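You operate a simulated robot arm through the tools that you are given. There is no shell and no other tool.

You run a simulated robot arm. Do the job below in one go: nothing can be reset, and whatever is moved stays where it is left.

TASK
Put the blue paper roll from the sampling end of the island bench in the green tub and the white paper roll on the top of the size board. Put the small carton labelled "clips" from the top of the barrel table in the inside of the tipper tub and the small carton marked "caps" on the test bench by the store. Fetch the hand roller and stand it in the inside of the grey cart. Put the 32 A green band fuse from the inside of the grey cart on the side table top. Lift the yellow dyer side tank lid open. Any order will do. Set down upright: paper roll, small carton, hand roller.

Only the result counts: the job must be done as asked and must still hold three seconds after the hand-in. Knocking over, shifting, dropping, spilling or breaking anything else fails it. A push-on lid holds only when it is set on centred and level and pressed home; a screw cap is set on level and turned clockwise until tight.

THE ROBOT
A 6-joint arm with a two-finger gripper on a trunk, on a base that moves. Base frame: it is fixed to the floor where the robot stands at the start and does not move with it; the origin is under the middle of the robot, x ahead of it, y to its left, z up. Lengths are in mm, angles in degrees, forces in N, time in s.
With the tool pointing down near the work surface it reaches from about 160 to 840 mm from the robot's upright axis, wherever it stands. Its first joint turns from -166.0 to 166.0 degrees. Places, roughly: green band fuse [-5000, 250, 750]; green tub (30x26x15 cm) [1600, -1900, 900]; hand roller (12x5x15 cm) [-4300, -100, 700]; inside of the grey cart [-5000, 300, 600]; inside of the tipper tub [-1000, -4900, 800]; paper roll [1500, -2000, 1000]; side table top [-700, -2100, 800]; small carton [-1750, -3000, 1000]; test bench by the store [900, -6100, 800]; top of the size board [3100, -3200, 900]; yellow dyer side tank lid [-4500, 2800, 1200]. Payload 1.66 kg.
The TCP is the grasp point between the finger pads, 16 mm short of the fingertips. In the tool frame z runs along the fingers and y along their closing line. The gripper opens to 111 mm; its body begins 104 mm behind the TCP.
Orientation is that of the tool frame in the base frame, as a unit quaternion [w, x, y, z]. With the fingers straight down and closing along the base's y, the tool's x points along the base's -x, its y along +y and its z along -z.

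THE INTERFACE
- The arm moves only by the tool step_arm. Its argument "commands" is a list of rows, each an object of numbers (a shift or turn left out is 0, a gripper value left out holds the last): "tx", "ty", "tz": the shift along the tool's x, y, z in m; "ax", "ay", "az": the turn, a rotation vector about the tool's x, y, z in degrees; "hand": the closure, from 0 (fully open) to 1 (shut). In form: [{"tx": .., "ty": .., "tz": .., "ax": .., "ay": .., "az": .., "hand": ..}, ...]. A call has 1 to 20 rows; each row shifts and turns the commanded pose from where the row before left it, along the tool's axes as they then stand. Each row takes 0.2 s and may step no farther than 50 mm and 8.6 degrees from the row before; otherwise, or with a gripper value out of range, the whole call is refused. Where a pose cannot be reached the arm comes as near as it can. A force on the tool above 40 N (or 10 N above the force at the start of the call, whichever is more), or a blocked arm, ends the call early, and 0.2 s more pass. The fingers move at their own pace (about 169.8 mm/s each) and stop on an object; they squeeze with about 20 N. The grip force told is the motor's: it shows also when the fingers shut on nothing. Time passes only in rows, and 0.2 s behind the last, so rows that do not move let the fingers close. It gives the time, the measured TCP pose, the force on the tool (base axes), the opening and the grip force at its end, in the units of the frame above (readings bear some noise), with the torque about the TCP (base axes, N m) and any sound that the robot's microphone picked up, and new pictures: "show" is both (left out), scene, wrist or none.
- Cameras (640 x 400 px; columns grow to the right, rows downward): "scene" is now at [64, 180.5, 1512.7]; the picture's right is [-0.10, -0.99, 0.00], its down [-0.65, 0.07, -0.76] and it looks along [0.76, -0.08, -0.65] (base axes); focal length 294 px, centre (320, 200). "wrist" rides on the gripper at [70, 14, -143] in the tool frame; the picture's right is [-0.19, 0.98, 0.00], its down [-0.87, -0.17, -0.47] and it looks along [-0.46, -0.09, 0.88] (tool axes); focal length 230 px, centre (320, 200). There is no depth. A picture from a camera that has moved, and an enlarged one, comes with that camera's place and axes in the base frame and with its lens.
- move_column(by): moves the trunk up (or, below 0, down) by that many mm; the arm and the scene camera ride with it, the base frame stays. It gives what a move gives, with no picture.
- steer(legs): drives the robot by 1 to 6 legs, each [ahead, left, turn to the left] in mm, mm and degrees, along the robot's own axes; the way and the turn of a leg run together, so that a leg with both is an arc; at most 1500 mm and 180 degrees a leg. The arm and the cameras ride along, it lands a little off, and it stops where it bumps. It gives what a move gives, and a new picture of the scene camera.
- head_to(pan, tilt): turns the head with the scene camera to pan (to the left, within 120 degrees either way) and tilt (down, from -29 to 69), counted from straight ahead of the robot. It gives what a move gives, and a new picture of the scene camera.
- close_up(camera, box): a new picture of the part [left, top, right, bottom] of that camera's present view, enlarged. No time passes.
- close_job(): hands the job in; it is judged then, once.

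Places have to be worked out from the pictures, the camera data and where the tool is seen. Open the gripper and draw the arm clear of the work before you hand the job in, unless the task says otherwise.

The tools are called after "Emit:" as name(argument=value, ...) on one line, values as JSON. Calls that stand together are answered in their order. step_arm: Moves the arm, as the interface text tells. Its arguments: {"type":"object","properties":{"commands":{"type":"array","items":{"type":"object","properties":{"tx":{"type":"number"},"ty":{"type":"number"},"tz":{"type":"number"},"ax":{"type":"number"},"ay":{"type":"number"},"az":{"type":"number"},"hand":{"type":"number"}}}},"show":{"type":"string","enum":["both","scene","wrist","none"]}},"required":["commands"]} The other tools are called the same way: move_column (by) moves the trunk up or down; steer (legs) drives the base; head_to (pan, tilt) turns the head that bears the scene camera; close_up (camera, box) takes an enlarged picture of a part of a camera's view; close_job () hands the job in.

At the start:

```text
time_s: 0.0
eef_pos: [477.5, 178.1, 1072.7]
ee_rot: [0.0, 0.0, 1.0, 0.0]
ft_force: [-0.6, -1.2, -0.1]
moment: [-0.01, 0.0, 0.03]
finger_gap: 110.9
grasp_force: 0.1
trunk travel left (down, up): [-100.0, 490.0]
robot x, y, heading: [-3.5, 3.2, -0.0]
head pan, tilt (commanded): [-5.9, 40.5]
```

scene: 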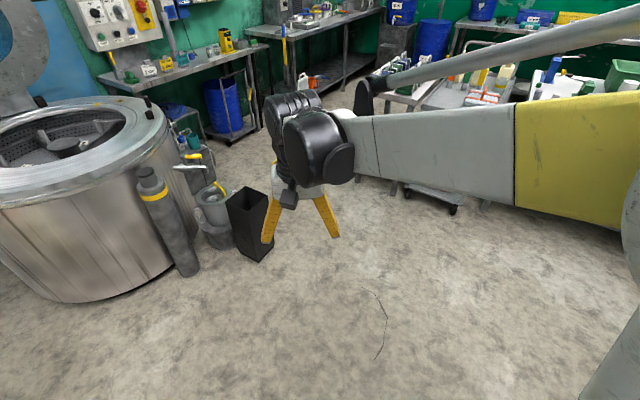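
wrist: 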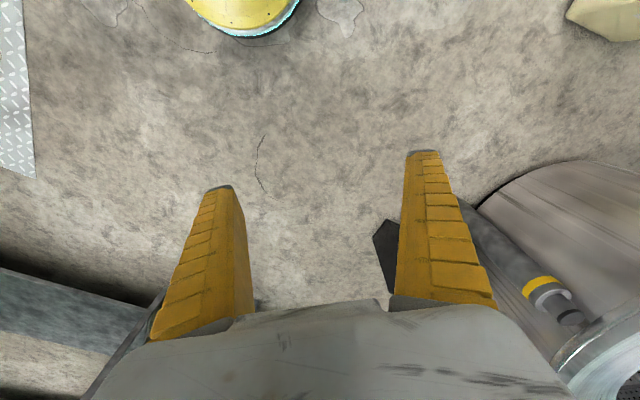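

The robot stands at the origin facing +x, with the arm stretched out over open floor. I'll turn the head around to survey the room before moving.

Emit:
head_to(pan=-60, tilt=20)

Emit:
head_to(pan=-115, tilt=20)

Emit:
head_to(pan=110, tilt=20)

Emit:
head_to(pan=0, tilt=10)

```text
time_s: 1.2
eef_pos: [479.1, 177.3, 1072.5]
ee_rot: [-0.001, 0.0, 1.0, 0.0]
ft_force: [0.4, -0.3, -0.6]
moment: [0.01, 0.01, -0.01]
finger_gap: 111.1
grasp_force: 0.1
trunk travel left (down, up): [-100.0, 490.0]
robot x, y, heading: [2.8, -0.9, 0.2]
head pan, tilt (commanded): [-60.0, 20.0]
camera scene: at [26.4, 108.5, 1544.8], right [-0.87, -0.5, 0.0], down [-0.17, 0.3, -0.94], along [0.47, -0.81, -0.34], focal length 294 px, centre (320, 200)
```

scene: 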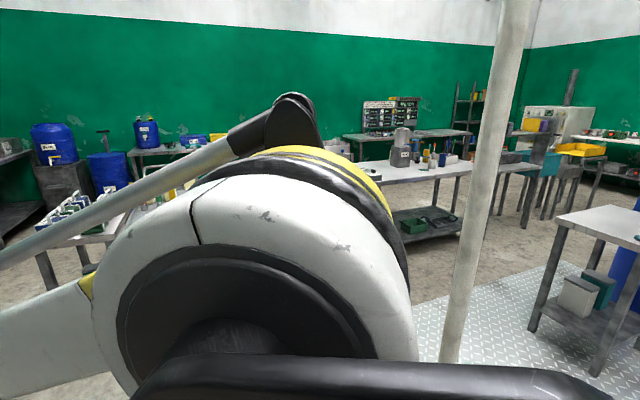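

```text
time_s: 2.5
eef_pos: [478.2, 177.9, 1073.5]
ee_rot: [-0.001, 0.0, 1.0, 0.0]
ft_force: [-1.0, 0.1, -0.1]
moment: [-0.02, 0.0, -0.01]
finger_gap: 111.2
grasp_force: 0.0
trunk travel left (down, up): [-100.0, 490.0]
robot x, y, heading: [-1.9, 1.4, 0.2]
head pan, tilt (commanded): [-115.0, 20.0]
camera scene: at [-59.5, 104.7, 1544.8], right [-0.91, 0.42, 0.0], down [0.14, 0.31, -0.94], along [-0.4, -0.85, -0.34], focal length 294 px, centre (320, 200)
```

scene: 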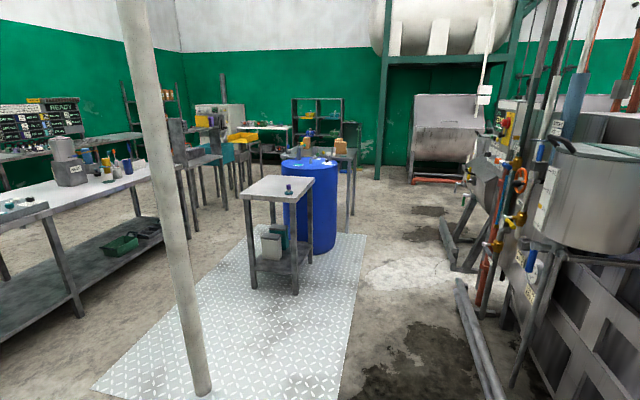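

```text
time_s: 5.7
eef_pos: [477.0, 178.0, 1072.7]
ee_rot: [0.001, 0.0, 1.0, 0.0]
ft_force: [0.6, 0.3, -0.2]
moment: [0.03, -0.01, 0.0]
finger_gap: 110.8
grasp_force: 0.0
trunk travel left (down, up): [-100.0, 490.0]
robot x, y, heading: [0.4, 2.9, 0.2]
head pan, tilt (commanded): [110.0, 20.0]
camera scene: at [-52.0, 276.6, 1544.8], right [0.94, 0.34, 0.0], down [0.12, -0.32, -0.94], along [-0.32, 0.88, -0.34], focal length 294 px, centre (320, 200)
```

scene: 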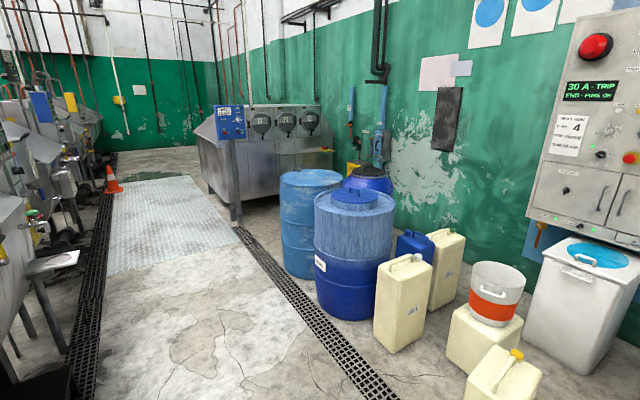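

```text
time_s: 7.6
eef_pos: [478.5, 178.3, 1074.1]
ee_rot: [0.0, 0.0, 1.0, -0.001]
ft_force: [0.1, 0.3, 0.6]
moment: [0.0, 0.01, 0.02]
finger_gap: 111.1
grasp_force: 0.1
trunk travel left (down, up): [-100.0, 490.0]
robot x, y, heading: [-1.7, 1.6, -0.1]
head pan, tilt (commanded): [0.0, 10.0]
camera scene: at [72.8, 189.2, 1561.1], right [0.0, -1.0, 0.0], down [-0.17, 0.0, -0.98], along [0.98, 0.0, -0.17], focal length 294 px, centre (320, 200)
```

scene: 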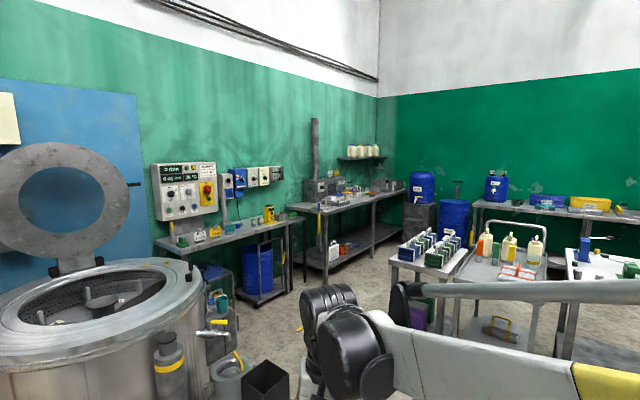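

The survey shows a pole near (20,-1190), the island bench to the right front, the barrel table and tipper tub to the right rear, and dyeing machines behind. I'll turn the robot right so it faces the island bench and the arm blocks less of the view.

Emit:
steer(legs=[[0, 0, -50]])

Emit:
head_to(pan=20, tilt=20)

```text
time_s: 10.2
eef_pos: [442.5, -255.3, 1071.4]
ee_rot: [0.0, 0.427, 0.904, -0.001]
ft_force: [0.0, 0.1, 0.3]
moment: [0.01, -0.02, 0.02]
finger_gap: 110.9
grasp_force: 0.0
trunk travel left (down, up): [-100.0, 490.0]
robot x, y, heading: [3.7, -1.2, -50.3]
head pan, tilt (commanded): [0.0, 10.0]
camera scene: at [192.7, 64.0, 1561.1], right [-0.77, -0.64, 0.0], down [-0.11, 0.13, -0.98], along [0.63, -0.76, -0.17], focal length 294 px, centre (320, 200)
```

scene: 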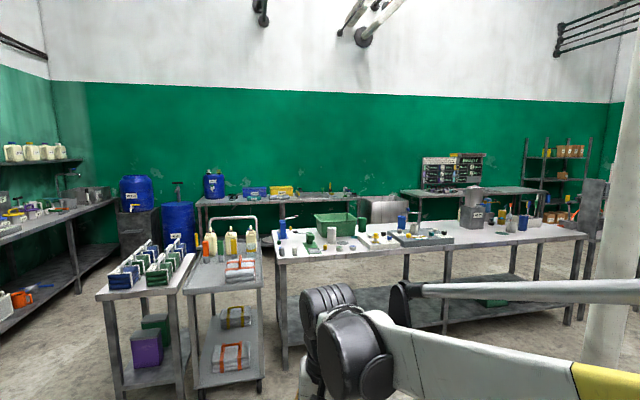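

```text
time_s: 11.1
eef_pos: [441.8, -255.0, 1074.8]
ee_rot: [0.0, 0.426, 0.905, 0.0]
ft_force: [-0.2, -1.0, 0.6]
moment: [0.01, 0.03, -0.01]
finger_gap: 110.6
grasp_force: 0.0
trunk travel left (down, up): [-100.0, 490.0]
robot x, y, heading: [-2.1, 0.4, -50.4]
head pan, tilt (commanded): [20.0, 20.0]
camera scene: at [213.7, 88.5, 1544.8], right [-0.51, -0.86, 0.0], down [-0.29, 0.17, -0.94], along [0.81, -0.48, -0.34], focal length 294 px, centre (320, 200)
```

scene: 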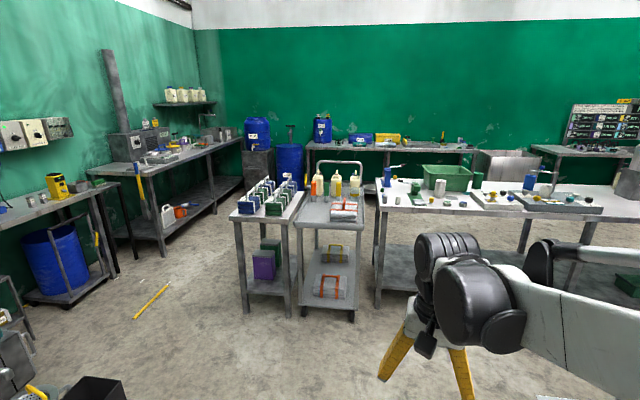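

Emit:
close_up(camera="scene", box=[360, 130, 640, 305])

Emit:
close_up(camera="scene", box=[220, 100, 420, 225])

```text
2.29 times, centred on (500, 218) of scene
camera zoom: at [213.7, 88.5, 1544.8], right [-0.51, -0.86, 0.0], down [-0.29, 0.17, -0.94], along [0.81, -0.48, -0.34], focal length 672 px, centre (-91, 160)
```

zoom: 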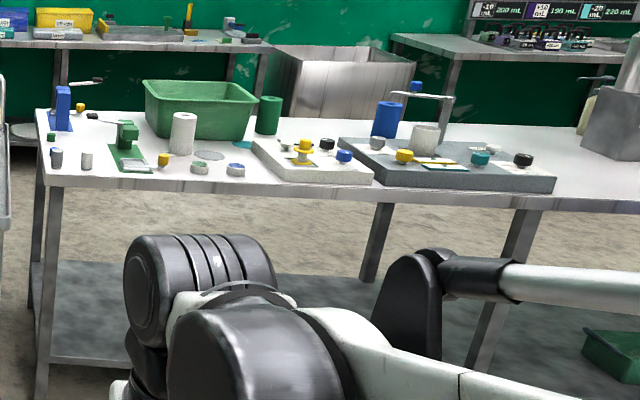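

```text
3.20 times, centred on (320, 162) of scene
camera zoom: at [213.7, 88.5, 1544.8], right [-0.51, -0.86, 0.0], down [-0.29, 0.17, -0.94], along [0.81, -0.48, -0.34], focal length 942 px, centre (320, 320)
```

zoom: 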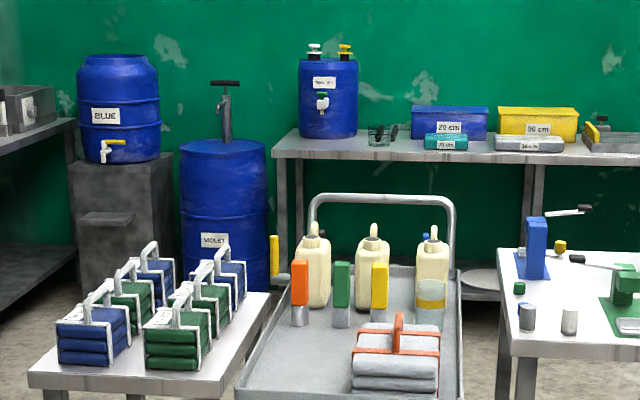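

The white roll looks to be near (1490,-1660), the green near (1480,-2090) and the blue near (1250,-2400), on a bench with its long axis about -128°. I'll look down to learn the size of the robot's base before driving.

Emit:
head_to(pan=0, tilt=69)

Emit:
head_to(pan=-20, tilt=25)

```text
time_s: 12.2
eef_pos: [441.5, -254.0, 1073.6]
ee_rot: [0.0, 0.426, 0.905, 0.0]
ft_force: [0.2, 0.8, 0.1]
moment: [-0.02, -0.02, 0.02]
finger_gap: 110.9
grasp_force: 0.1
trunk travel left (down, up): [-100.0, 490.0]
robot x, y, heading: [-0.3, -1.0, -50.6]
head pan, tilt (commanded): [0.0, 68.8]
camera scene: at [169.1, 92.6, 1477.3], right [-0.77, -0.64, 0.0], down [-0.59, 0.72, -0.36], along [0.23, -0.28, -0.93], focal length 294 px, centre (320, 200)
```

scene: 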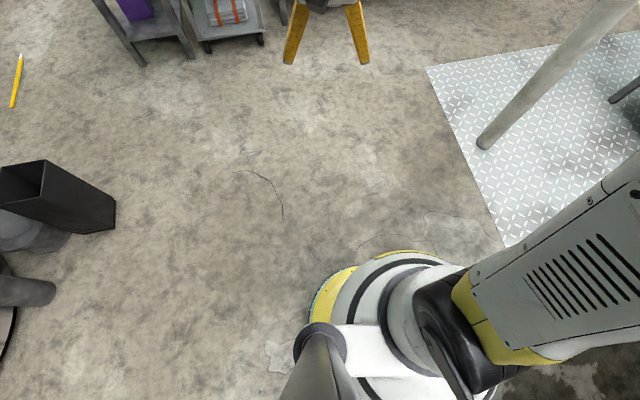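

```text
time_s: 13.3
eef_pos: [442.3, -254.7, 1073.4]
ee_rot: [0.0, 0.426, 0.905, 0.0]
ft_force: [-0.3, -0.9, -1.0]
moment: [0.02, 0.0, -0.01]
finger_gap: 111.0
grasp_force: 0.1
trunk travel left (down, up): [-100.0, 490.0]
robot x, y, heading: [-2.2, 2.1, -50.4]
head pan, tilt (commanded): [-20.0, 25.0]
camera scene: at [164.4, 48.9, 1536.7], right [-0.94, -0.34, 0.0], down [-0.14, 0.4, -0.91], along [0.3, -0.85, -0.42], focal length 294 px, centre (320, 200)
```

scene: 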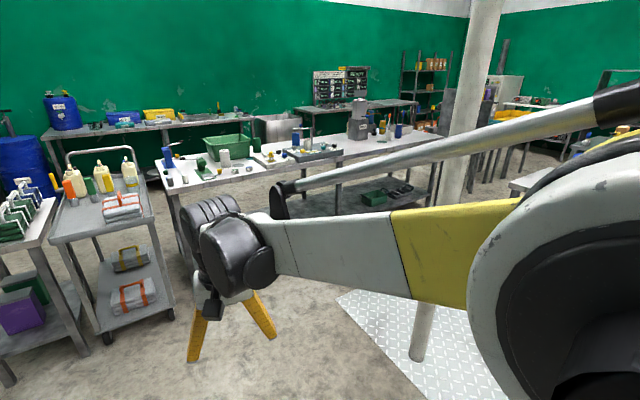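

The base is a round column with a radius of about 250 mm. I'll raise the trunk fully so the camera gets a bird's-eye view for mapping the aisles.

Emit:
move_column(by=490)

Emit:
head_to(pan=10, tilt=25)

Emit:
close_up(camera="scene", box=[160, 50, 480, 250])

Emit:
head_to(pan=-50, tilt=25)

```text
refused: 490 is not a number from -400 to 400
```

```text
time_s: 14.3
eef_pos: [442.3, -253.9, 1073.1]
ee_rot: [0.001, 0.425, 0.905, 0.0]
ft_force: [0.8, -0.6, -0.6]
moment: [-0.04, 0.0, 0.03]
finger_gap: 110.9
grasp_force: 0.1
trunk travel left (down, up): [-100.0, 490.0]
robot x, y, heading: [-0.8, 0.7, -50.1]
head pan, tilt (commanded): [10.0, 25.0]
camera scene: at [203.5, 75.9, 1536.7], right [-0.65, -0.76, 0.0], down [-0.32, 0.27, -0.91], along [0.69, -0.59, -0.42], focal length 294 px, centre (320, 200)
```

scene: 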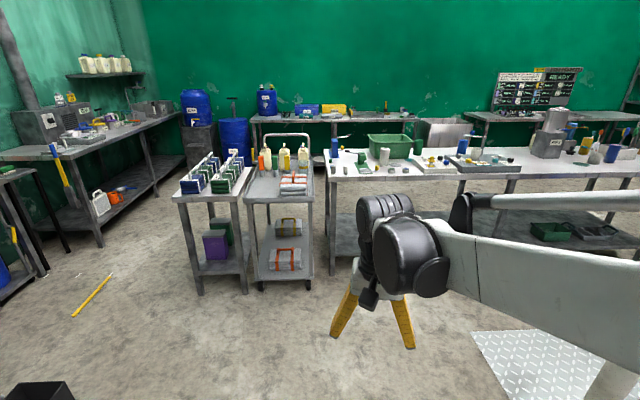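

```text
2.00 times, centred on (320, 150) of scene
camera zoom: at [203.5, 75.9, 1536.7], right [-0.65, -0.76, 0.0], down [-0.32, 0.27, -0.91], along [0.69, -0.59, -0.42], focal length 588 px, centre (320, 300)
```

zoom: 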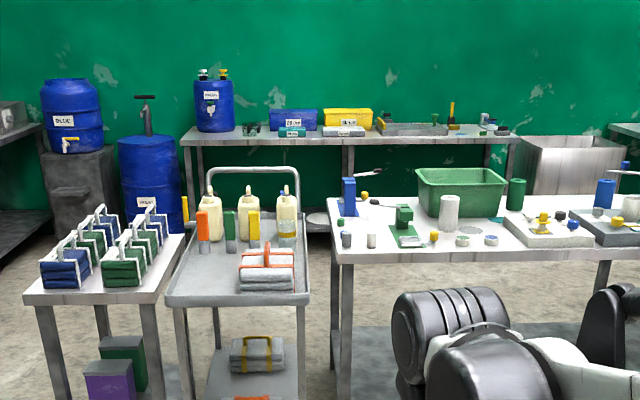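

```text
time_s: 15.6
eef_pos: [441.3, -254.5, 1073.5]
ee_rot: [-0.001, 0.426, 0.905, 0.0]
ft_force: [-0.6, 0.7, 0.7]
moment: [0.02, 0.02, 0.01]
finger_gap: 110.8
grasp_force: 0.1
trunk travel left (down, up): [-100.0, 490.0]
robot x, y, heading: [1.7, 2.3, -50.5]
head pan, tilt (commanded): [-50.0, 25.0]
camera scene: at [116.9, 45.0, 1536.7], right [-0.98, 0.18, 0.0], down [0.08, 0.42, -0.91], along [-0.16, -0.89, -0.42], focal length 294 px, centre (320, 200)
```

scene: 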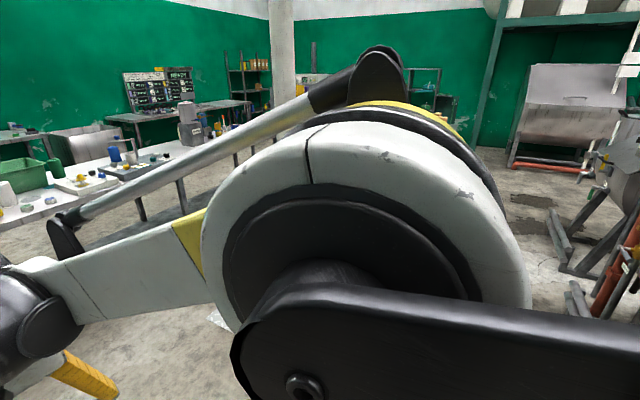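

The size board appears to be the flat grey block on the wall bench right of the yellow "30 cm" bin. I'll raise the trunk by 400 mm for a better overview of the aisles.

Emit:
move_column(by=400)

Emit:
head_to(pan=10, tilt=25)

Emit:
close_up(camera="scene", box=[220, 70, 540, 270])

Emit:
head_to(pan=-60, tilt=25)

Emit:
head_to(pan=-110, tilt=25)

```text
time_s: 19.4
eef_pos: [442.9, -254.0, 1473.3]
ee_rot: [-0.001, 0.426, 0.905, 0.0]
ft_force: [0.0, 0.6, 0.0]
moment: [0.02, -0.01, 0.01]
finger_gap: 111.1
grasp_force: 0.0
trunk travel left (down, up): [-500.0, 90.0]
robot x, y, heading: [1.7, -4.0, -50.3]
head pan, tilt (commanded): [-50.0, 25.0]
```

```text
time_s: 20.7
eef_pos: [441.7, -255.8, 1473.6]
ee_rot: [0.0, 0.426, 0.905, 0.0]
ft_force: [0.2, 0.2, 0.0]
moment: [0.0, 0.01, -0.01]
finger_gap: 111.1
grasp_force: 0.0
trunk travel left (down, up): [-500.0, 90.0]
robot x, y, heading: [-2.6, 0.1, -50.3]
head pan, tilt (commanded): [10.0, 25.0]
camera scene: at [203.5, 75.9, 1936.7], right [-0.65, -0.76, 0.0], down [-0.32, 0.27, -0.91], along [0.69, -0.59, -0.42], focal length 294 px, centre (320, 200)
```

scene: 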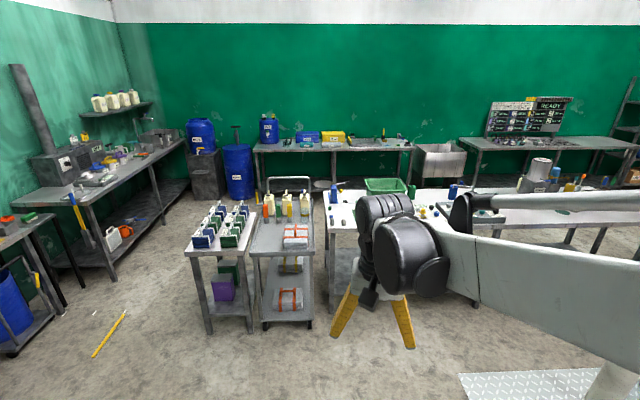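

```text
2.00 times, centred on (380, 170) of scene
camera zoom: at [203.5, 75.9, 1936.7], right [-0.65, -0.76, 0.0], down [-0.32, 0.27, -0.91], along [0.69, -0.59, -0.42], focal length 588 px, centre (200, 260)
```

zoom: 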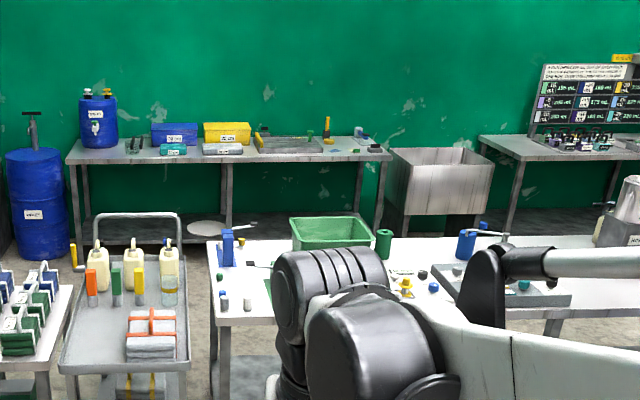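

```text
time_s: 22.1
eef_pos: [441.9, -252.8, 1472.4]
ee_rot: [0.0, 0.426, 0.905, 0.0]
ft_force: [-0.1, 0.3, 0.7]
moment: [-0.01, 0.02, -0.01]
finger_gap: 111.0
grasp_force: 0.0
trunk travel left (down, up): [-500.0, 90.0]
robot x, y, heading: [-1.2, -1.9, -50.2]
head pan, tilt (commanded): [-60.0, 25.0]
camera scene: at [101.4, 49.3, 1936.7], right [-0.94, 0.35, 0.0], down [0.15, 0.4, -0.91], along [-0.31, -0.85, -0.42], focal length 294 px, centre (320, 200)
```

scene: 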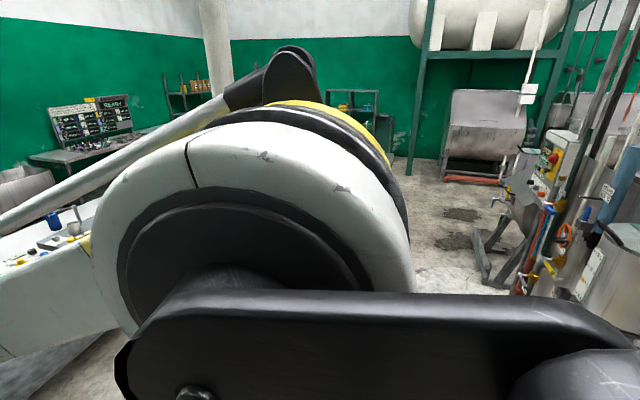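

```text
time_s: 23.3
eef_pos: [441.2, -255.1, 1474.3]
ee_rot: [0.0, 0.426, 0.905, 0.0]
ft_force: [0.0, 0.1, -0.2]
moment: [0.04, 0.02, 0.0]
finger_gap: 110.9
grasp_force: 0.1
trunk travel left (down, up): [-500.0, 90.0]
robot x, y, heading: [-3.5, -1.2, -50.5]
head pan, tilt (commanded): [-110.0, 25.0]
camera scene: at [46.6, 104.6, 1936.7], right [-0.34, 0.94, 0.0], down [0.4, 0.14, -0.91], along [-0.85, -0.31, -0.42], focal length 294 px, centre (320, 200)
```

scene: 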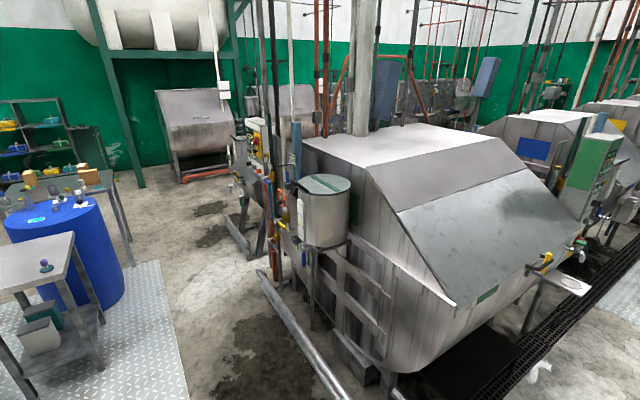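

The high view gives an aisle about 1.4 m wide behind the island, reachable around the left side past the small clamp table. The paper rolls, tub and size board all sit towards that aisle. I'll drive the first legs between the table corner (~(2065,-330)) and the floor items near the wall, heading unchanged.

Emit:
steer(legs=[[843, 989, 0], [400, 577, 0], [279, 197, 0]])

Emit:
head_to(pan=45, tilt=50)

Emit:
head_to(pan=0, tilt=45)

```text
time_s: 35.1
eef_pos: [2775.7, -276.3, 1474.1]
ee_rot: [0.0, 0.418, 0.908, 0.0]
ft_force: [0.0, -0.4, -0.2]
moment: [0.02, 0.04, -0.03]
finger_gap: 110.9
grasp_force: 0.0
trunk travel left (down, up): [-500.0, 90.0]
robot x, y, heading: [2327.1, -27.9, -49.4]
head pan, tilt (commanded): [-110.0, 25.0]
camera scene: at [2373.8, 75.7, 1936.7], right [-0.35, 0.94, 0.0], down [0.4, 0.15, -0.91], along [-0.85, -0.32, -0.42], focal length 294 px, centre (320, 200)
```

scene: 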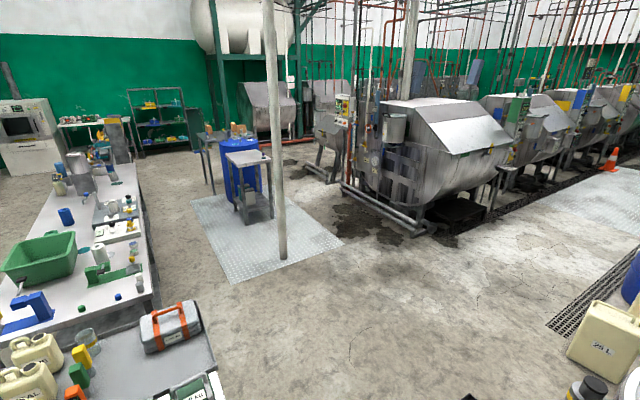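

```text
time_s: 37.5
eef_pos: [2774.6, -277.1, 1473.0]
ee_rot: [0.0, 0.417, 0.909, 0.0]
ft_force: [0.8, 0.0, -0.6]
moment: [-0.01, 0.03, 0.0]
finger_gap: 111.0
grasp_force: 0.0
trunk travel left (down, up): [-500.0, 90.0]
robot x, y, heading: [2332.2, -27.9, -49.3]
head pan, tilt (commanded): [45.0, 50.0]
camera scene: at [2536.2, 102.3, 1899.2], right [-0.08, -1.0, 0.0], down [-0.76, 0.06, -0.64], along [0.64, -0.05, -0.77], focal length 294 px, centre (320, 200)
```

scene: 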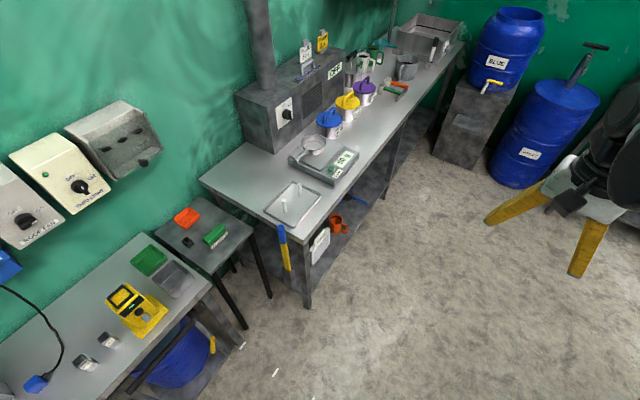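

```text
time_s: 38.6
eef_pos: [2774.1, -276.0, 1472.7]
ee_rot: [0.0, 0.418, 0.909, 0.0]
ft_force: [-0.4, -0.8, -0.4]
moment: [-0.02, -0.03, 0.01]
finger_gap: 110.9
grasp_force: 0.0
trunk travel left (down, up): [-500.0, 90.0]
robot x, y, heading: [2325.7, -32.1, -49.8]
head pan, tilt (commanded): [0.0, 45.0]
camera scene: at [2512.5, 46.6, 1906.1], right [-0.76, -0.65, 0.0], down [-0.46, 0.54, -0.71], along [0.46, -0.54, -0.71], focal length 294 px, centre (320, 200)
```

scene: 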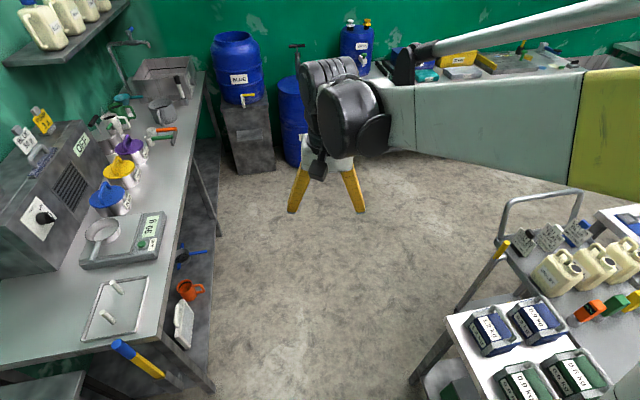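

The robot is at (2326,-30) with clear floor ahead; the trolley handle spans about (2436,-1061) to (2209,-1609). I'll drive round the trolley into the aisle behind the island and turn to face the island from the back.

Emit:
steer(legs=[[735, 61, 0], [657, -693, 0], [238, -951, 0], [0, 0, -170]])

Emit:
head_to(pan=0, tilt=50)

Emit:
head_to(pan=40, tilt=40)

```text
time_s: 58.7
eef_pos: [1641.4, -2167.6, 1473.8]
ee_rot: [0.0, 0.955, -0.298, 0.0]
ft_force: [0.4, -0.6, 0.1]
moment: [-0.02, 0.0, 0.01]
finger_gap: 110.8
grasp_force: 0.1
trunk travel left (down, up): [-500.0, 90.0]
robot x, y, heading: [2137.3, -2296.3, 145.3]
head pan, tilt (commanded): [0.0, 45.0]
camera scene: at [1976.2, -2415.9, 1906.1], right [0.57, 0.82, 0.0], down [0.58, -0.4, -0.71], along [-0.58, 0.4, -0.71], focal length 294 px, centre (320, 200)
```

scene: 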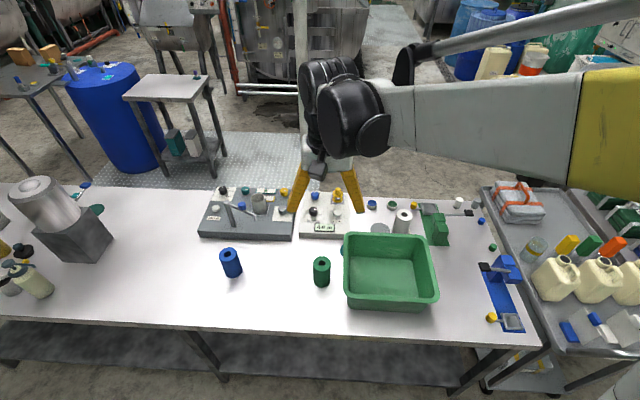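

```text
time_s: 59.4
eef_pos: [1641.3, -2168.0, 1473.7]
ee_rot: [0.0, 0.954, -0.299, 0.0]
ft_force: [0.2, 0.2, 0.2]
moment: [-0.01, -0.06, -0.01]
finger_gap: 110.8
grasp_force: 0.0
trunk travel left (down, up): [-500.0, 90.0]
robot x, y, heading: [2132.2, -2291.5, 145.6]
head pan, tilt (commanded): [0.0, 50.0]
camera scene: at [1979.7, -2418.4, 1899.2], right [0.57, 0.82, 0.0], down [0.63, -0.44, -0.64], along [-0.53, 0.37, -0.77], focal length 294 px, centre (320, 200)
```

scene: 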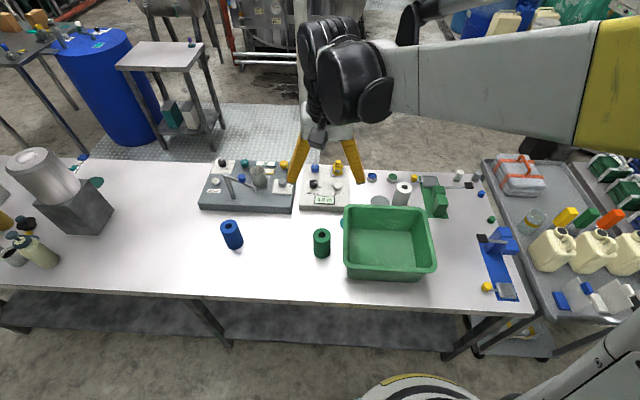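

```text
time_s: 60.4
eef_pos: [1640.7, -2169.2, 1472.6]
ee_rot: [-0.001, 0.955, -0.298, 0.001]
ft_force: [1.3, -0.6, -0.2]
moment: [0.0, -0.02, 0.02]
finger_gap: 111.5
grasp_force: 0.1
trunk travel left (down, up): [-500.0, 90.0]
robot x, y, heading: [2135.7, -2293.9, 145.6]
head pan, tilt (commanded): [40.0, 40.0]
camera scene: at [1958.3, -2470.0, 1913.4], right [-0.09, 1.0, 0.0], down [0.64, 0.06, -0.77], along [-0.76, -0.07, -0.64], focal length 294 px, centre (320, 200)
```

scene: 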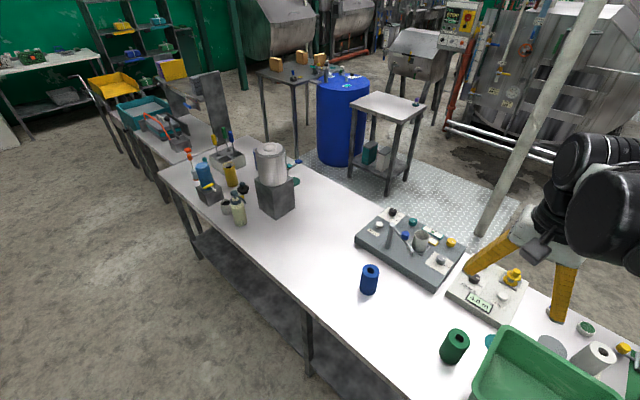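

From the back aisle I see the blue roll near (1244,-2339), top z≈963, the green tub centre near (1643,-1879), and the white roll near (1479,-1641). I'll move up to about 340 mm from the bench's back edge, then lower the trunk.

Emit:
steer(legs=[[130, 277, 0]])

Emit:
head_to(pan=10, tilt=60)

```text
time_s: 62.5
eef_pos: [1373.2, -2317.7, 1472.4]
ee_rot: [-0.001, 0.954, -0.299, 0.0]
ft_force: [-0.6, -0.5, 0.0]
moment: [0.0, 0.0, 0.0]
finger_gap: 110.9
grasp_force: 0.2
trunk travel left (down, up): [-500.0, 90.0]
robot x, y, heading: [1867.2, -2445.0, 144.9]
head pan, tilt (commanded): [40.0, 40.0]
camera scene: at [1691.3, -2619.7, 1913.3], right [-0.09, 1.0, 0.0], down [0.64, 0.06, -0.77], along [-0.76, -0.07, -0.64], focal length 294 px, centre (320, 200)
```

scene: 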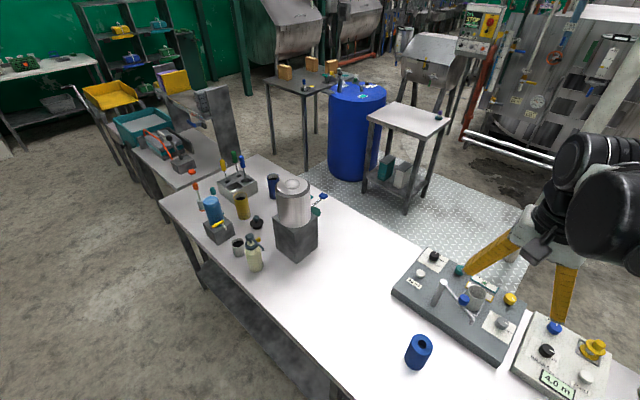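

```text
time_s: 63.5
eef_pos: [1373.9, -2317.4, 1473.3]
ee_rot: [0.0, 0.954, -0.3, 0.0]
ft_force: [-0.2, -0.1, 0.5]
moment: [0.01, -0.03, 0.06]
finger_gap: 110.8
grasp_force: 0.0
trunk travel left (down, up): [-500.0, 90.0]
robot x, y, heading: [1867.2, -2443.9, 145.1]
head pan, tilt (commanded): [10.0, 60.0]
camera scene: at [1715.8, -2583.9, 1886.7], right [0.42, 0.91, 0.0], down [0.79, -0.36, -0.5], along [-0.45, 0.21, -0.87], focal length 294 px, centre (320, 200)
```

scene: 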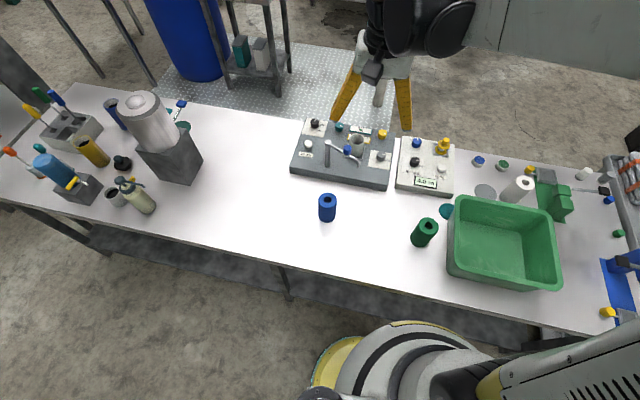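

Now a close-up of the blue roll and tub for precise positions.

Emit:
close_up(camera="scene", box=[290, 150, 450, 250])

Emit:
close_up(camera="scene", box=[430, 150, 590, 300])

Emit:
move_column(by=-400)

```text
4.00 times, centred on (370, 200) of scene
camera zoom: at [1715.8, -2583.9, 1886.7], right [0.42, 0.91, 0.0], down [0.79, -0.36, -0.5], along [-0.45, 0.21, -0.87], focal length 1177 px, centre (120, 200)
```

zoom: 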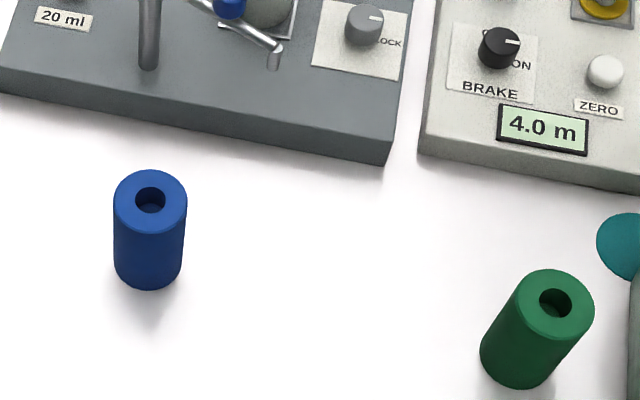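

```text
2.67 times, centred on (510, 225) of scene
camera zoom: at [1715.8, -2583.9, 1886.7], right [0.42, 0.91, 0.0], down [0.79, -0.36, -0.5], along [-0.45, 0.21, -0.87], focal length 785 px, centre (-187, 133)
```

zoom: 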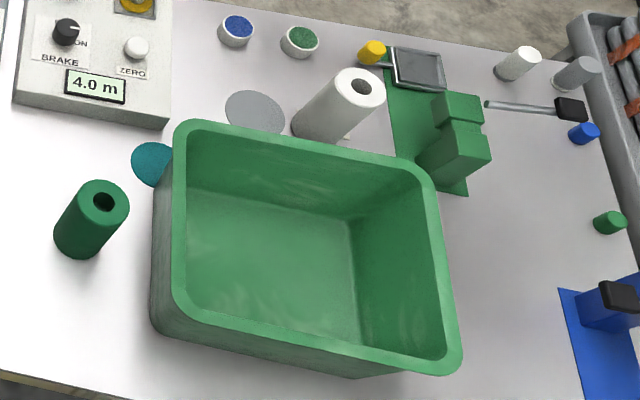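

```text
time_s: 67.3
eef_pos: [1375.1, -2317.5, 1073.7]
ee_rot: [0.0, 0.954, -0.299, 0.0]
ft_force: [-0.1, 0.3, 0.1]
moment: [0.0, 0.06, 0.0]
finger_gap: 110.9
grasp_force: 0.0
trunk travel left (down, up): [-100.0, 490.0]
robot x, y, heading: [1869.1, -2444.0, 145.3]
head pan, tilt (commanded): [10.0, 60.0]
```

The blue roll stands at about (1246,-2335), roughly 67 mm wide and 119 mm tall, and the tub centre is at (1643,-1882). I'll move the open gripper above the roll.

Emit:
step_arm(commands=[{"tx": -0.032, "ty": 0.0293, "hand": 0}, {"tx": -0.032, "ty": 0.0293}, {"tx": -0.032, "ty": 0.0293}, {}], show="both")

```text
time_s: 68.3
eef_pos: [1245.7, -2334.4, 1073.9]
ee_rot: [0.0, 0.954, -0.299, 0.0]
ft_force: [-0.2, 0.4, -0.5]
moment: [-0.01, -0.01, 0.05]
finger_gap: 110.9
grasp_force: 0.0
trunk travel left (down, up): [-100.0, 490.0]
robot x, y, heading: [1864.7, -2443.8, 145.1]
head pan, tilt (commanded): [10.0, 60.0]
camera scene: at [1715.7, -2583.8, 1486.6], right [0.42, 0.91, 0.0], down [0.79, -0.36, -0.5], along [-0.45, 0.21, -0.87], focal length 294 px, centre (320, 200)
camera wrist: at [1295.6, -2387.2, 1217.1], right [-0.72, -0.7, 0.0], down [-0.62, 0.63, 0.47], along [-0.33, 0.34, -0.88], focal length 230 px, centre (320, 200)
```

scene: 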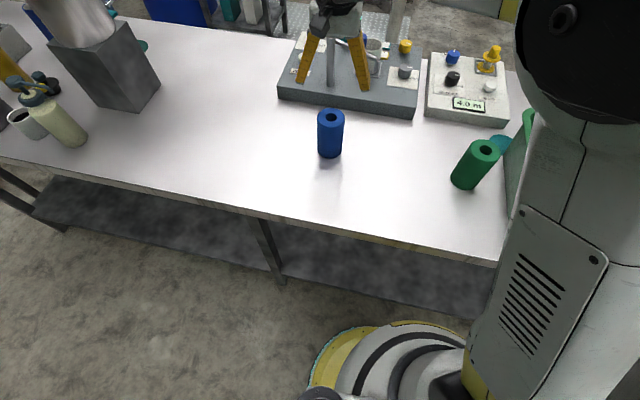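
wrist: 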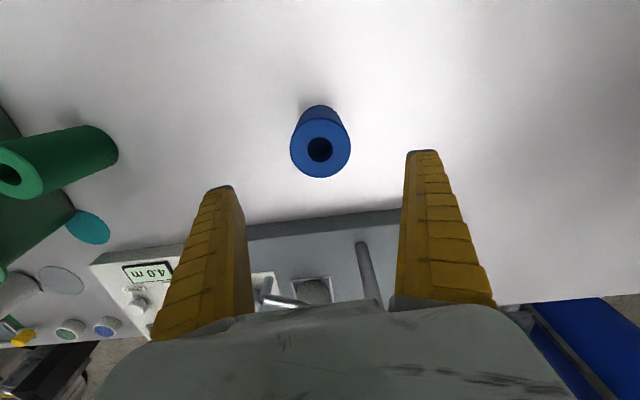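

The wrist view puts the roll's top where I predicted, centred between the fingers. I'll descend to grasp height (TCP z≈925) and close.

Emit:
step_arm(commands=[{"tz": 0.04}, {"tz": 0.04}, {"tz": 0.04}, {"tz": 0.028}, {}], show="both")

```text
time_s: 69.5
eef_pos: [1246.9, -2337.1, 928.0]
ee_rot: [0.001, 0.954, -0.3, 0.001]
ft_force: [0.8, 0.0, -0.6]
moment: [0.02, -0.02, -0.02]
finger_gap: 110.9
grasp_force: 0.1
trunk travel left (down, up): [-100.0, 490.0]
robot x, y, heading: [1872.2, -2443.0, 145.2]
head pan, tilt (commanded): [10.0, 60.0]
camera scene: at [1716.0, -2583.7, 1486.7], right [0.42, 0.91, 0.0], down [0.79, -0.36, -0.5], along [-0.45, 0.21, -0.87], focal length 294 px, centre (320, 200)
camera wrist: at [1296.3, -2388.3, 1071.1], right [-0.72, -0.7, 0.0], down [-0.62, 0.63, 0.47], along [-0.33, 0.34, -0.88], focal length 230 px, centre (320, 200)
```

scene: 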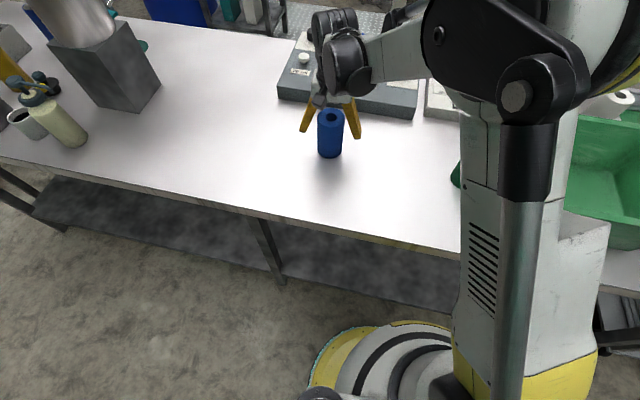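
wrist: 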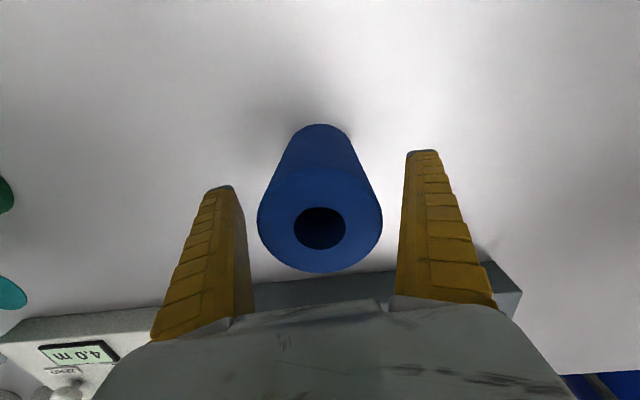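

The roll sits between the fingers. Closing the gripper now.

Emit:
step_arm(commands=[{"hand": 0.5}, {"hand": 1}, {"hand": 1}, {"hand": 1}], show="wrist")

```text
time_s: 70.5
eef_pos: [1246.9, -2336.8, 927.7]
ee_rot: [0.0, 0.954, -0.3, 0.0]
ft_force: [0.6, -0.3, -1.0]
moment: [-0.03, 0.01, 0.01]
finger_gap: 63.4
grasp_force: 19.9
trunk travel left (down, up): [-100.0, 490.0]
robot x, y, heading: [1867.9, -2446.1, 145.2]
head pan, tilt (commanded): [10.0, 60.0]
camera wrist: at [1296.1, -2388.2, 1071.3], right [-0.72, -0.7, 0.0], down [-0.62, 0.63, 0.47], along [-0.33, 0.34, -0.88], focal length 230 px, centre (320, 200)
```

wrist: 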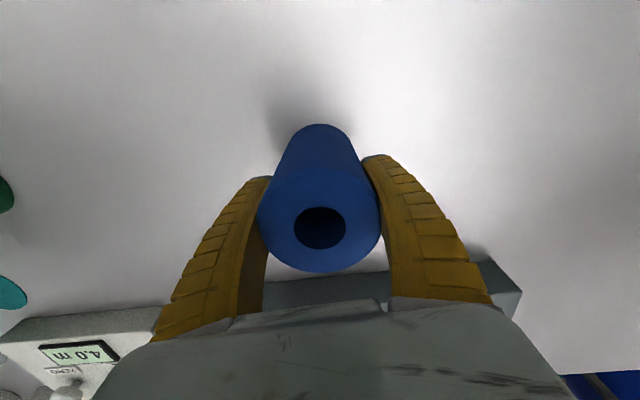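

Grip is firm at 63 mm. Lifting the roll clear of everything and carrying it over the tub.

Emit:
step_arm(commands=[{"tz": -0.03}, {"tz": -0.045}, {"tz": -0.045}, {"tz": -0.045}, {"tz": -0.045}, {}], show="scene")

Emit:
step_arm(commands=[{"tx": 0.005, "ty": -0.0461}, {"tx": 0.005, "ty": -0.0461}, {"tx": 0.005, "ty": -0.0461}, {"tx": 0.005, "ty": -0.0461}, {"tx": 0.005, "ty": -0.0461}, {"tx": 0.005, "ty": -0.0461}, {"tx": 0.005, "ty": -0.0461}, {"tx": 0.005, "ty": -0.0461}, {"tx": 0.005, "ty": -0.0461}, {"tx": 0.005, "ty": -0.0461}, {"tx": 0.005, "ty": -0.0461}, {"tx": 0.005, "ty": -0.0461}, {"tx": 0.005, "ty": -0.0461}, {}, {}], show="both")

```text
time_s: 71.9
eef_pos: [1247.3, -2333.5, 1137.3]
ee_rot: [0.0, 0.954, -0.299, 0.0]
ft_force: [0.2, 0.9, -3.1]
moment: [-0.01, -0.02, -0.01]
finger_gap: 63.2
grasp_force: 20.4
trunk travel left (down, up): [-100.0, 490.0]
robot x, y, heading: [1873.3, -2442.4, 145.2]
head pan, tilt (commanded): [10.0, 60.0]
camera scene: at [1715.9, -2583.7, 1486.6], right [0.42, 0.91, 0.0], down [0.79, -0.36, -0.5], along [-0.45, 0.21, -0.87], focal length 294 px, centre (320, 200)
```

scene: 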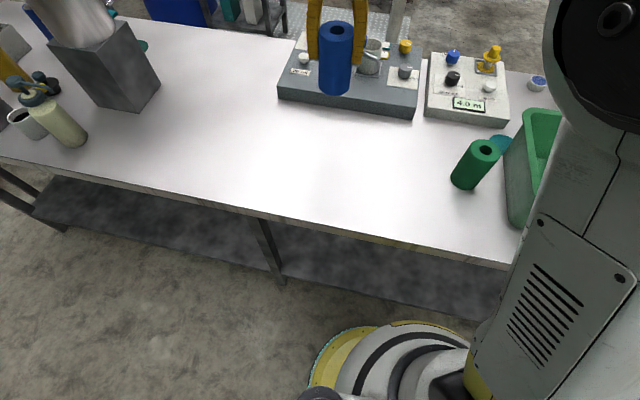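

```text
time_s: 75.1
eef_pos: [1643.5, -1878.8, 1136.0]
ee_rot: [0.0, 0.954, -0.299, 0.0]
ft_force: [-0.2, 0.4, -2.3]
moment: [-0.02, -0.02, 0.0]
finger_gap: 63.3
grasp_force: 19.7
trunk travel left (down, up): [-100.0, 490.0]
robot x, y, heading: [1869.5, -2440.5, 145.1]
head pan, tilt (commanded): [10.0, 60.0]
camera scene: at [1715.8, -2583.8, 1486.6], right [0.42, 0.91, 0.0], down [0.79, -0.36, -0.5], along [-0.45, 0.21, -0.87], focal length 294 px, centre (320, 200)
camera wrist: at [1694.2, -1930.8, 1278.9], right [-0.72, -0.7, 0.0], down [-0.62, 0.63, 0.47], along [-0.33, 0.34, -0.88], focal length 230 px, centre (320, 200)
```

scene: 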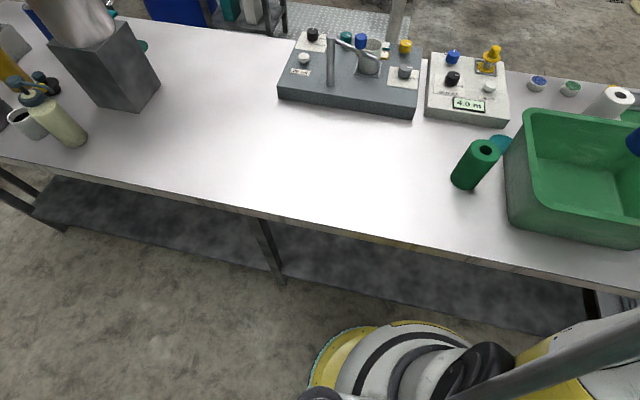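
wrist: 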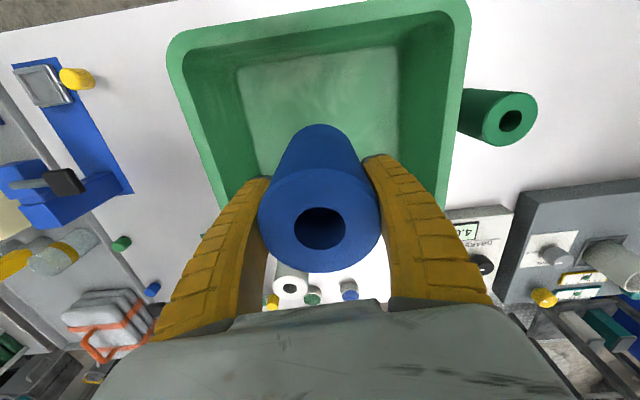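

The roll hangs over the tub centre (tub corners computed from the wrist view agree within about 10 mm). Lowering it into the tub, slow for the last part.

Emit:
step_arm(commands=[{"tz": 0.045}, {"tz": 0.045}, {"tz": 0.045}, {"tz": 0.04}, {"tz": 0.01}, {"tz": 0.005}, {}], show="wrist")

```text
time_s: 76.7
eef_pos: [1641.6, -1877.4, 946.2]
ee_rot: [0.0, 0.954, -0.298, 0.0]
ft_force: [-0.8, 0.2, -0.9]
moment: [0.04, 0.0, 0.0]
finger_gap: 63.3
grasp_force: 19.7
trunk travel left (down, up): [-100.0, 490.0]
robot x, y, heading: [1868.1, -2444.4, 145.1]
head pan, tilt (commanded): [10.0, 60.0]
camera wrist: at [1690.3, -1929.5, 1089.1], right [-0.72, -0.7, 0.0], down [-0.62, 0.63, 0.47], along [-0.33, 0.34, -0.88], focal length 230 px, centre (320, 200)
```

wrist: 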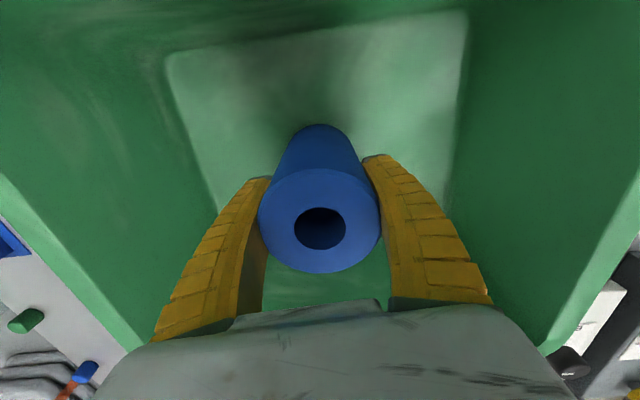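

Nearly at the tub floor. Creeping down in small steps until contact shows.

Emit:
step_arm(commands=[{"tz": 0.003}, {"tz": 0.002}, {}], show="none")

Emit:
step_arm(commands=[{"tz": 0.002}, {"tz": 0.002}, {}], show="none")

```text
time_s: 77.5
eef_pos: [1641.7, -1877.8, 940.8]
ee_rot: [0.001, 0.954, -0.299, -0.001]
ft_force: [-0.7, 0.7, -1.8]
moment: [0.0, 0.03, 0.01]
finger_gap: 63.3
grasp_force: 20.0
trunk travel left (down, up): [-100.0, 490.0]
robot x, y, heading: [1869.6, -2441.1, 145.4]
head pan, tilt (commanded): [10.0, 60.0]
```

```text
time_s: 78.3
eef_pos: [1640.1, -1880.1, 936.4]
ee_rot: [0.0, 0.954, -0.298, 0.001]
ft_force: [0.3, -0.3, -2.1]
moment: [0.0, 0.02, -0.04]
finger_gap: 63.3
grasp_force: 19.6
trunk travel left (down, up): [-100.0, 490.0]
robot x, y, heading: [1869.7, -2444.8, 145.3]
head pan, tilt (commanded): [10.0, 60.0]
```

Emit:
step_arm(commands=[{"tz": 0.002}, {"tz": 0.0015}, {}], show="none")

Emit:
step_arm(commands=[{"tz": 0.0015}, {}], show="none")

```text
time_s: 79.1
eef_pos: [1640.5, -1879.4, 933.8]
ee_rot: [0.0, 0.954, -0.299, -0.001]
ft_force: [-4.9, 2.8, 13.9]
moment: [0.0, 0.02, -0.05]
finger_gap: 63.7
grasp_force: 20.0
trunk travel left (down, up): [-100.0, 490.0]
robot x, y, heading: [1869.8, -2444.5, 145.2]
head pan, tilt (commanded): [10.0, 60.0]
```

```text
time_s: 79.7
eef_pos: [1641.0, -1880.1, 931.8]
ee_rot: [0.0, 0.954, -0.299, 0.001]
ft_force: [-6.3, 0.1, 13.9]
moment: [-0.05, 0.13, 0.01]
finger_gap: 63.5
grasp_force: 19.9
trunk travel left (down, up): [-100.0, 490.0]
robot x, y, heading: [1869.9, -2440.6, 145.1]
head pan, tilt (commanded): [10.0, 60.0]
```

Contact shows (≈14 N up), so the roll stands on the tub floor. Releasing and lifting straight out.

Emit:
step_arm(commands=[{"hand": 0.6}, {"hand": 0.3}, {"hand": 0}, {"hand": 0}], show="wrist")

Emit:
step_arm(commands=[{"tz": -0.02}, {"tz": -0.04}, {"tz": -0.045}, {"tz": -0.045}, {"tz": -0.045}, {}], show="both")

```text
time_s: 80.7
eef_pos: [1641.9, -1879.0, 931.9]
ee_rot: [0.0, 0.954, -0.299, 0.0]
ft_force: [1.1, 0.7, 0.2]
moment: [0.01, 0.01, 0.0]
finger_gap: 111.1
grasp_force: 0.0
trunk travel left (down, up): [-100.0, 490.0]
robot x, y, heading: [1868.5, -2441.5, 145.3]
head pan, tilt (commanded): [10.0, 60.0]
camera wrist: at [1691.9, -1930.7, 1074.8], right [-0.72, -0.7, 0.0], down [-0.62, 0.63, 0.47], along [-0.33, 0.34, -0.88], focal length 230 px, centre (320, 200)
```

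wrist: 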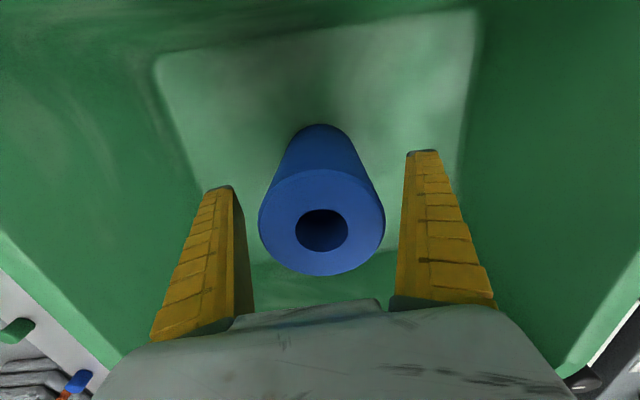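

```text
time_s: 82.1
eef_pos: [1638.3, -1880.7, 1129.2]
ee_rot: [0.001, 0.954, -0.299, 0.0]
ft_force: [0.2, 0.2, -0.5]
moment: [0.0, -0.01, -0.03]
finger_gap: 110.9
grasp_force: 0.0
trunk travel left (down, up): [-100.0, 490.0]
robot x, y, heading: [1871.1, -2440.8, 145.2]
head pan, tilt (commanded): [10.0, 60.0]
camera scene: at [1716.0, -2583.8, 1486.6], right [0.42, 0.91, 0.0], down [0.79, -0.36, -0.5], along [-0.45, 0.21, -0.87], focal length 294 px, centre (320, 200)
camera wrist: at [1688.3, -1933.0, 1272.5], right [-0.72, -0.7, 0.0], down [-0.62, 0.63, 0.47], along [-0.33, 0.34, -0.88], focal length 230 px, centre (320, 200)
```

scene: 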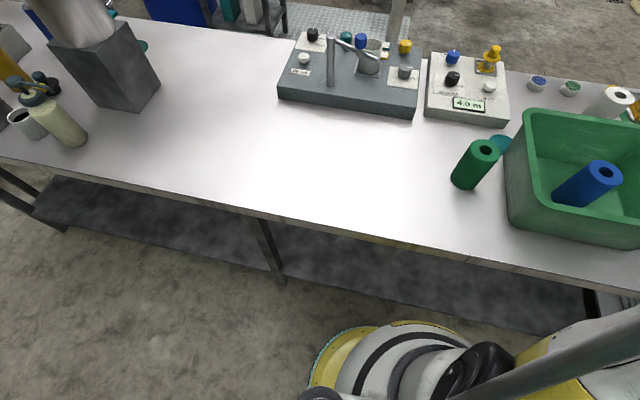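
wrist: 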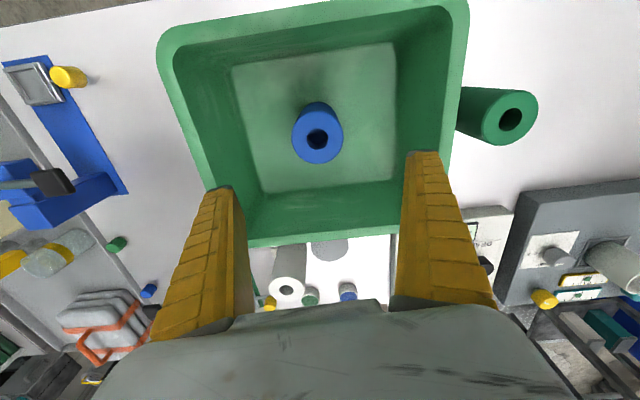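

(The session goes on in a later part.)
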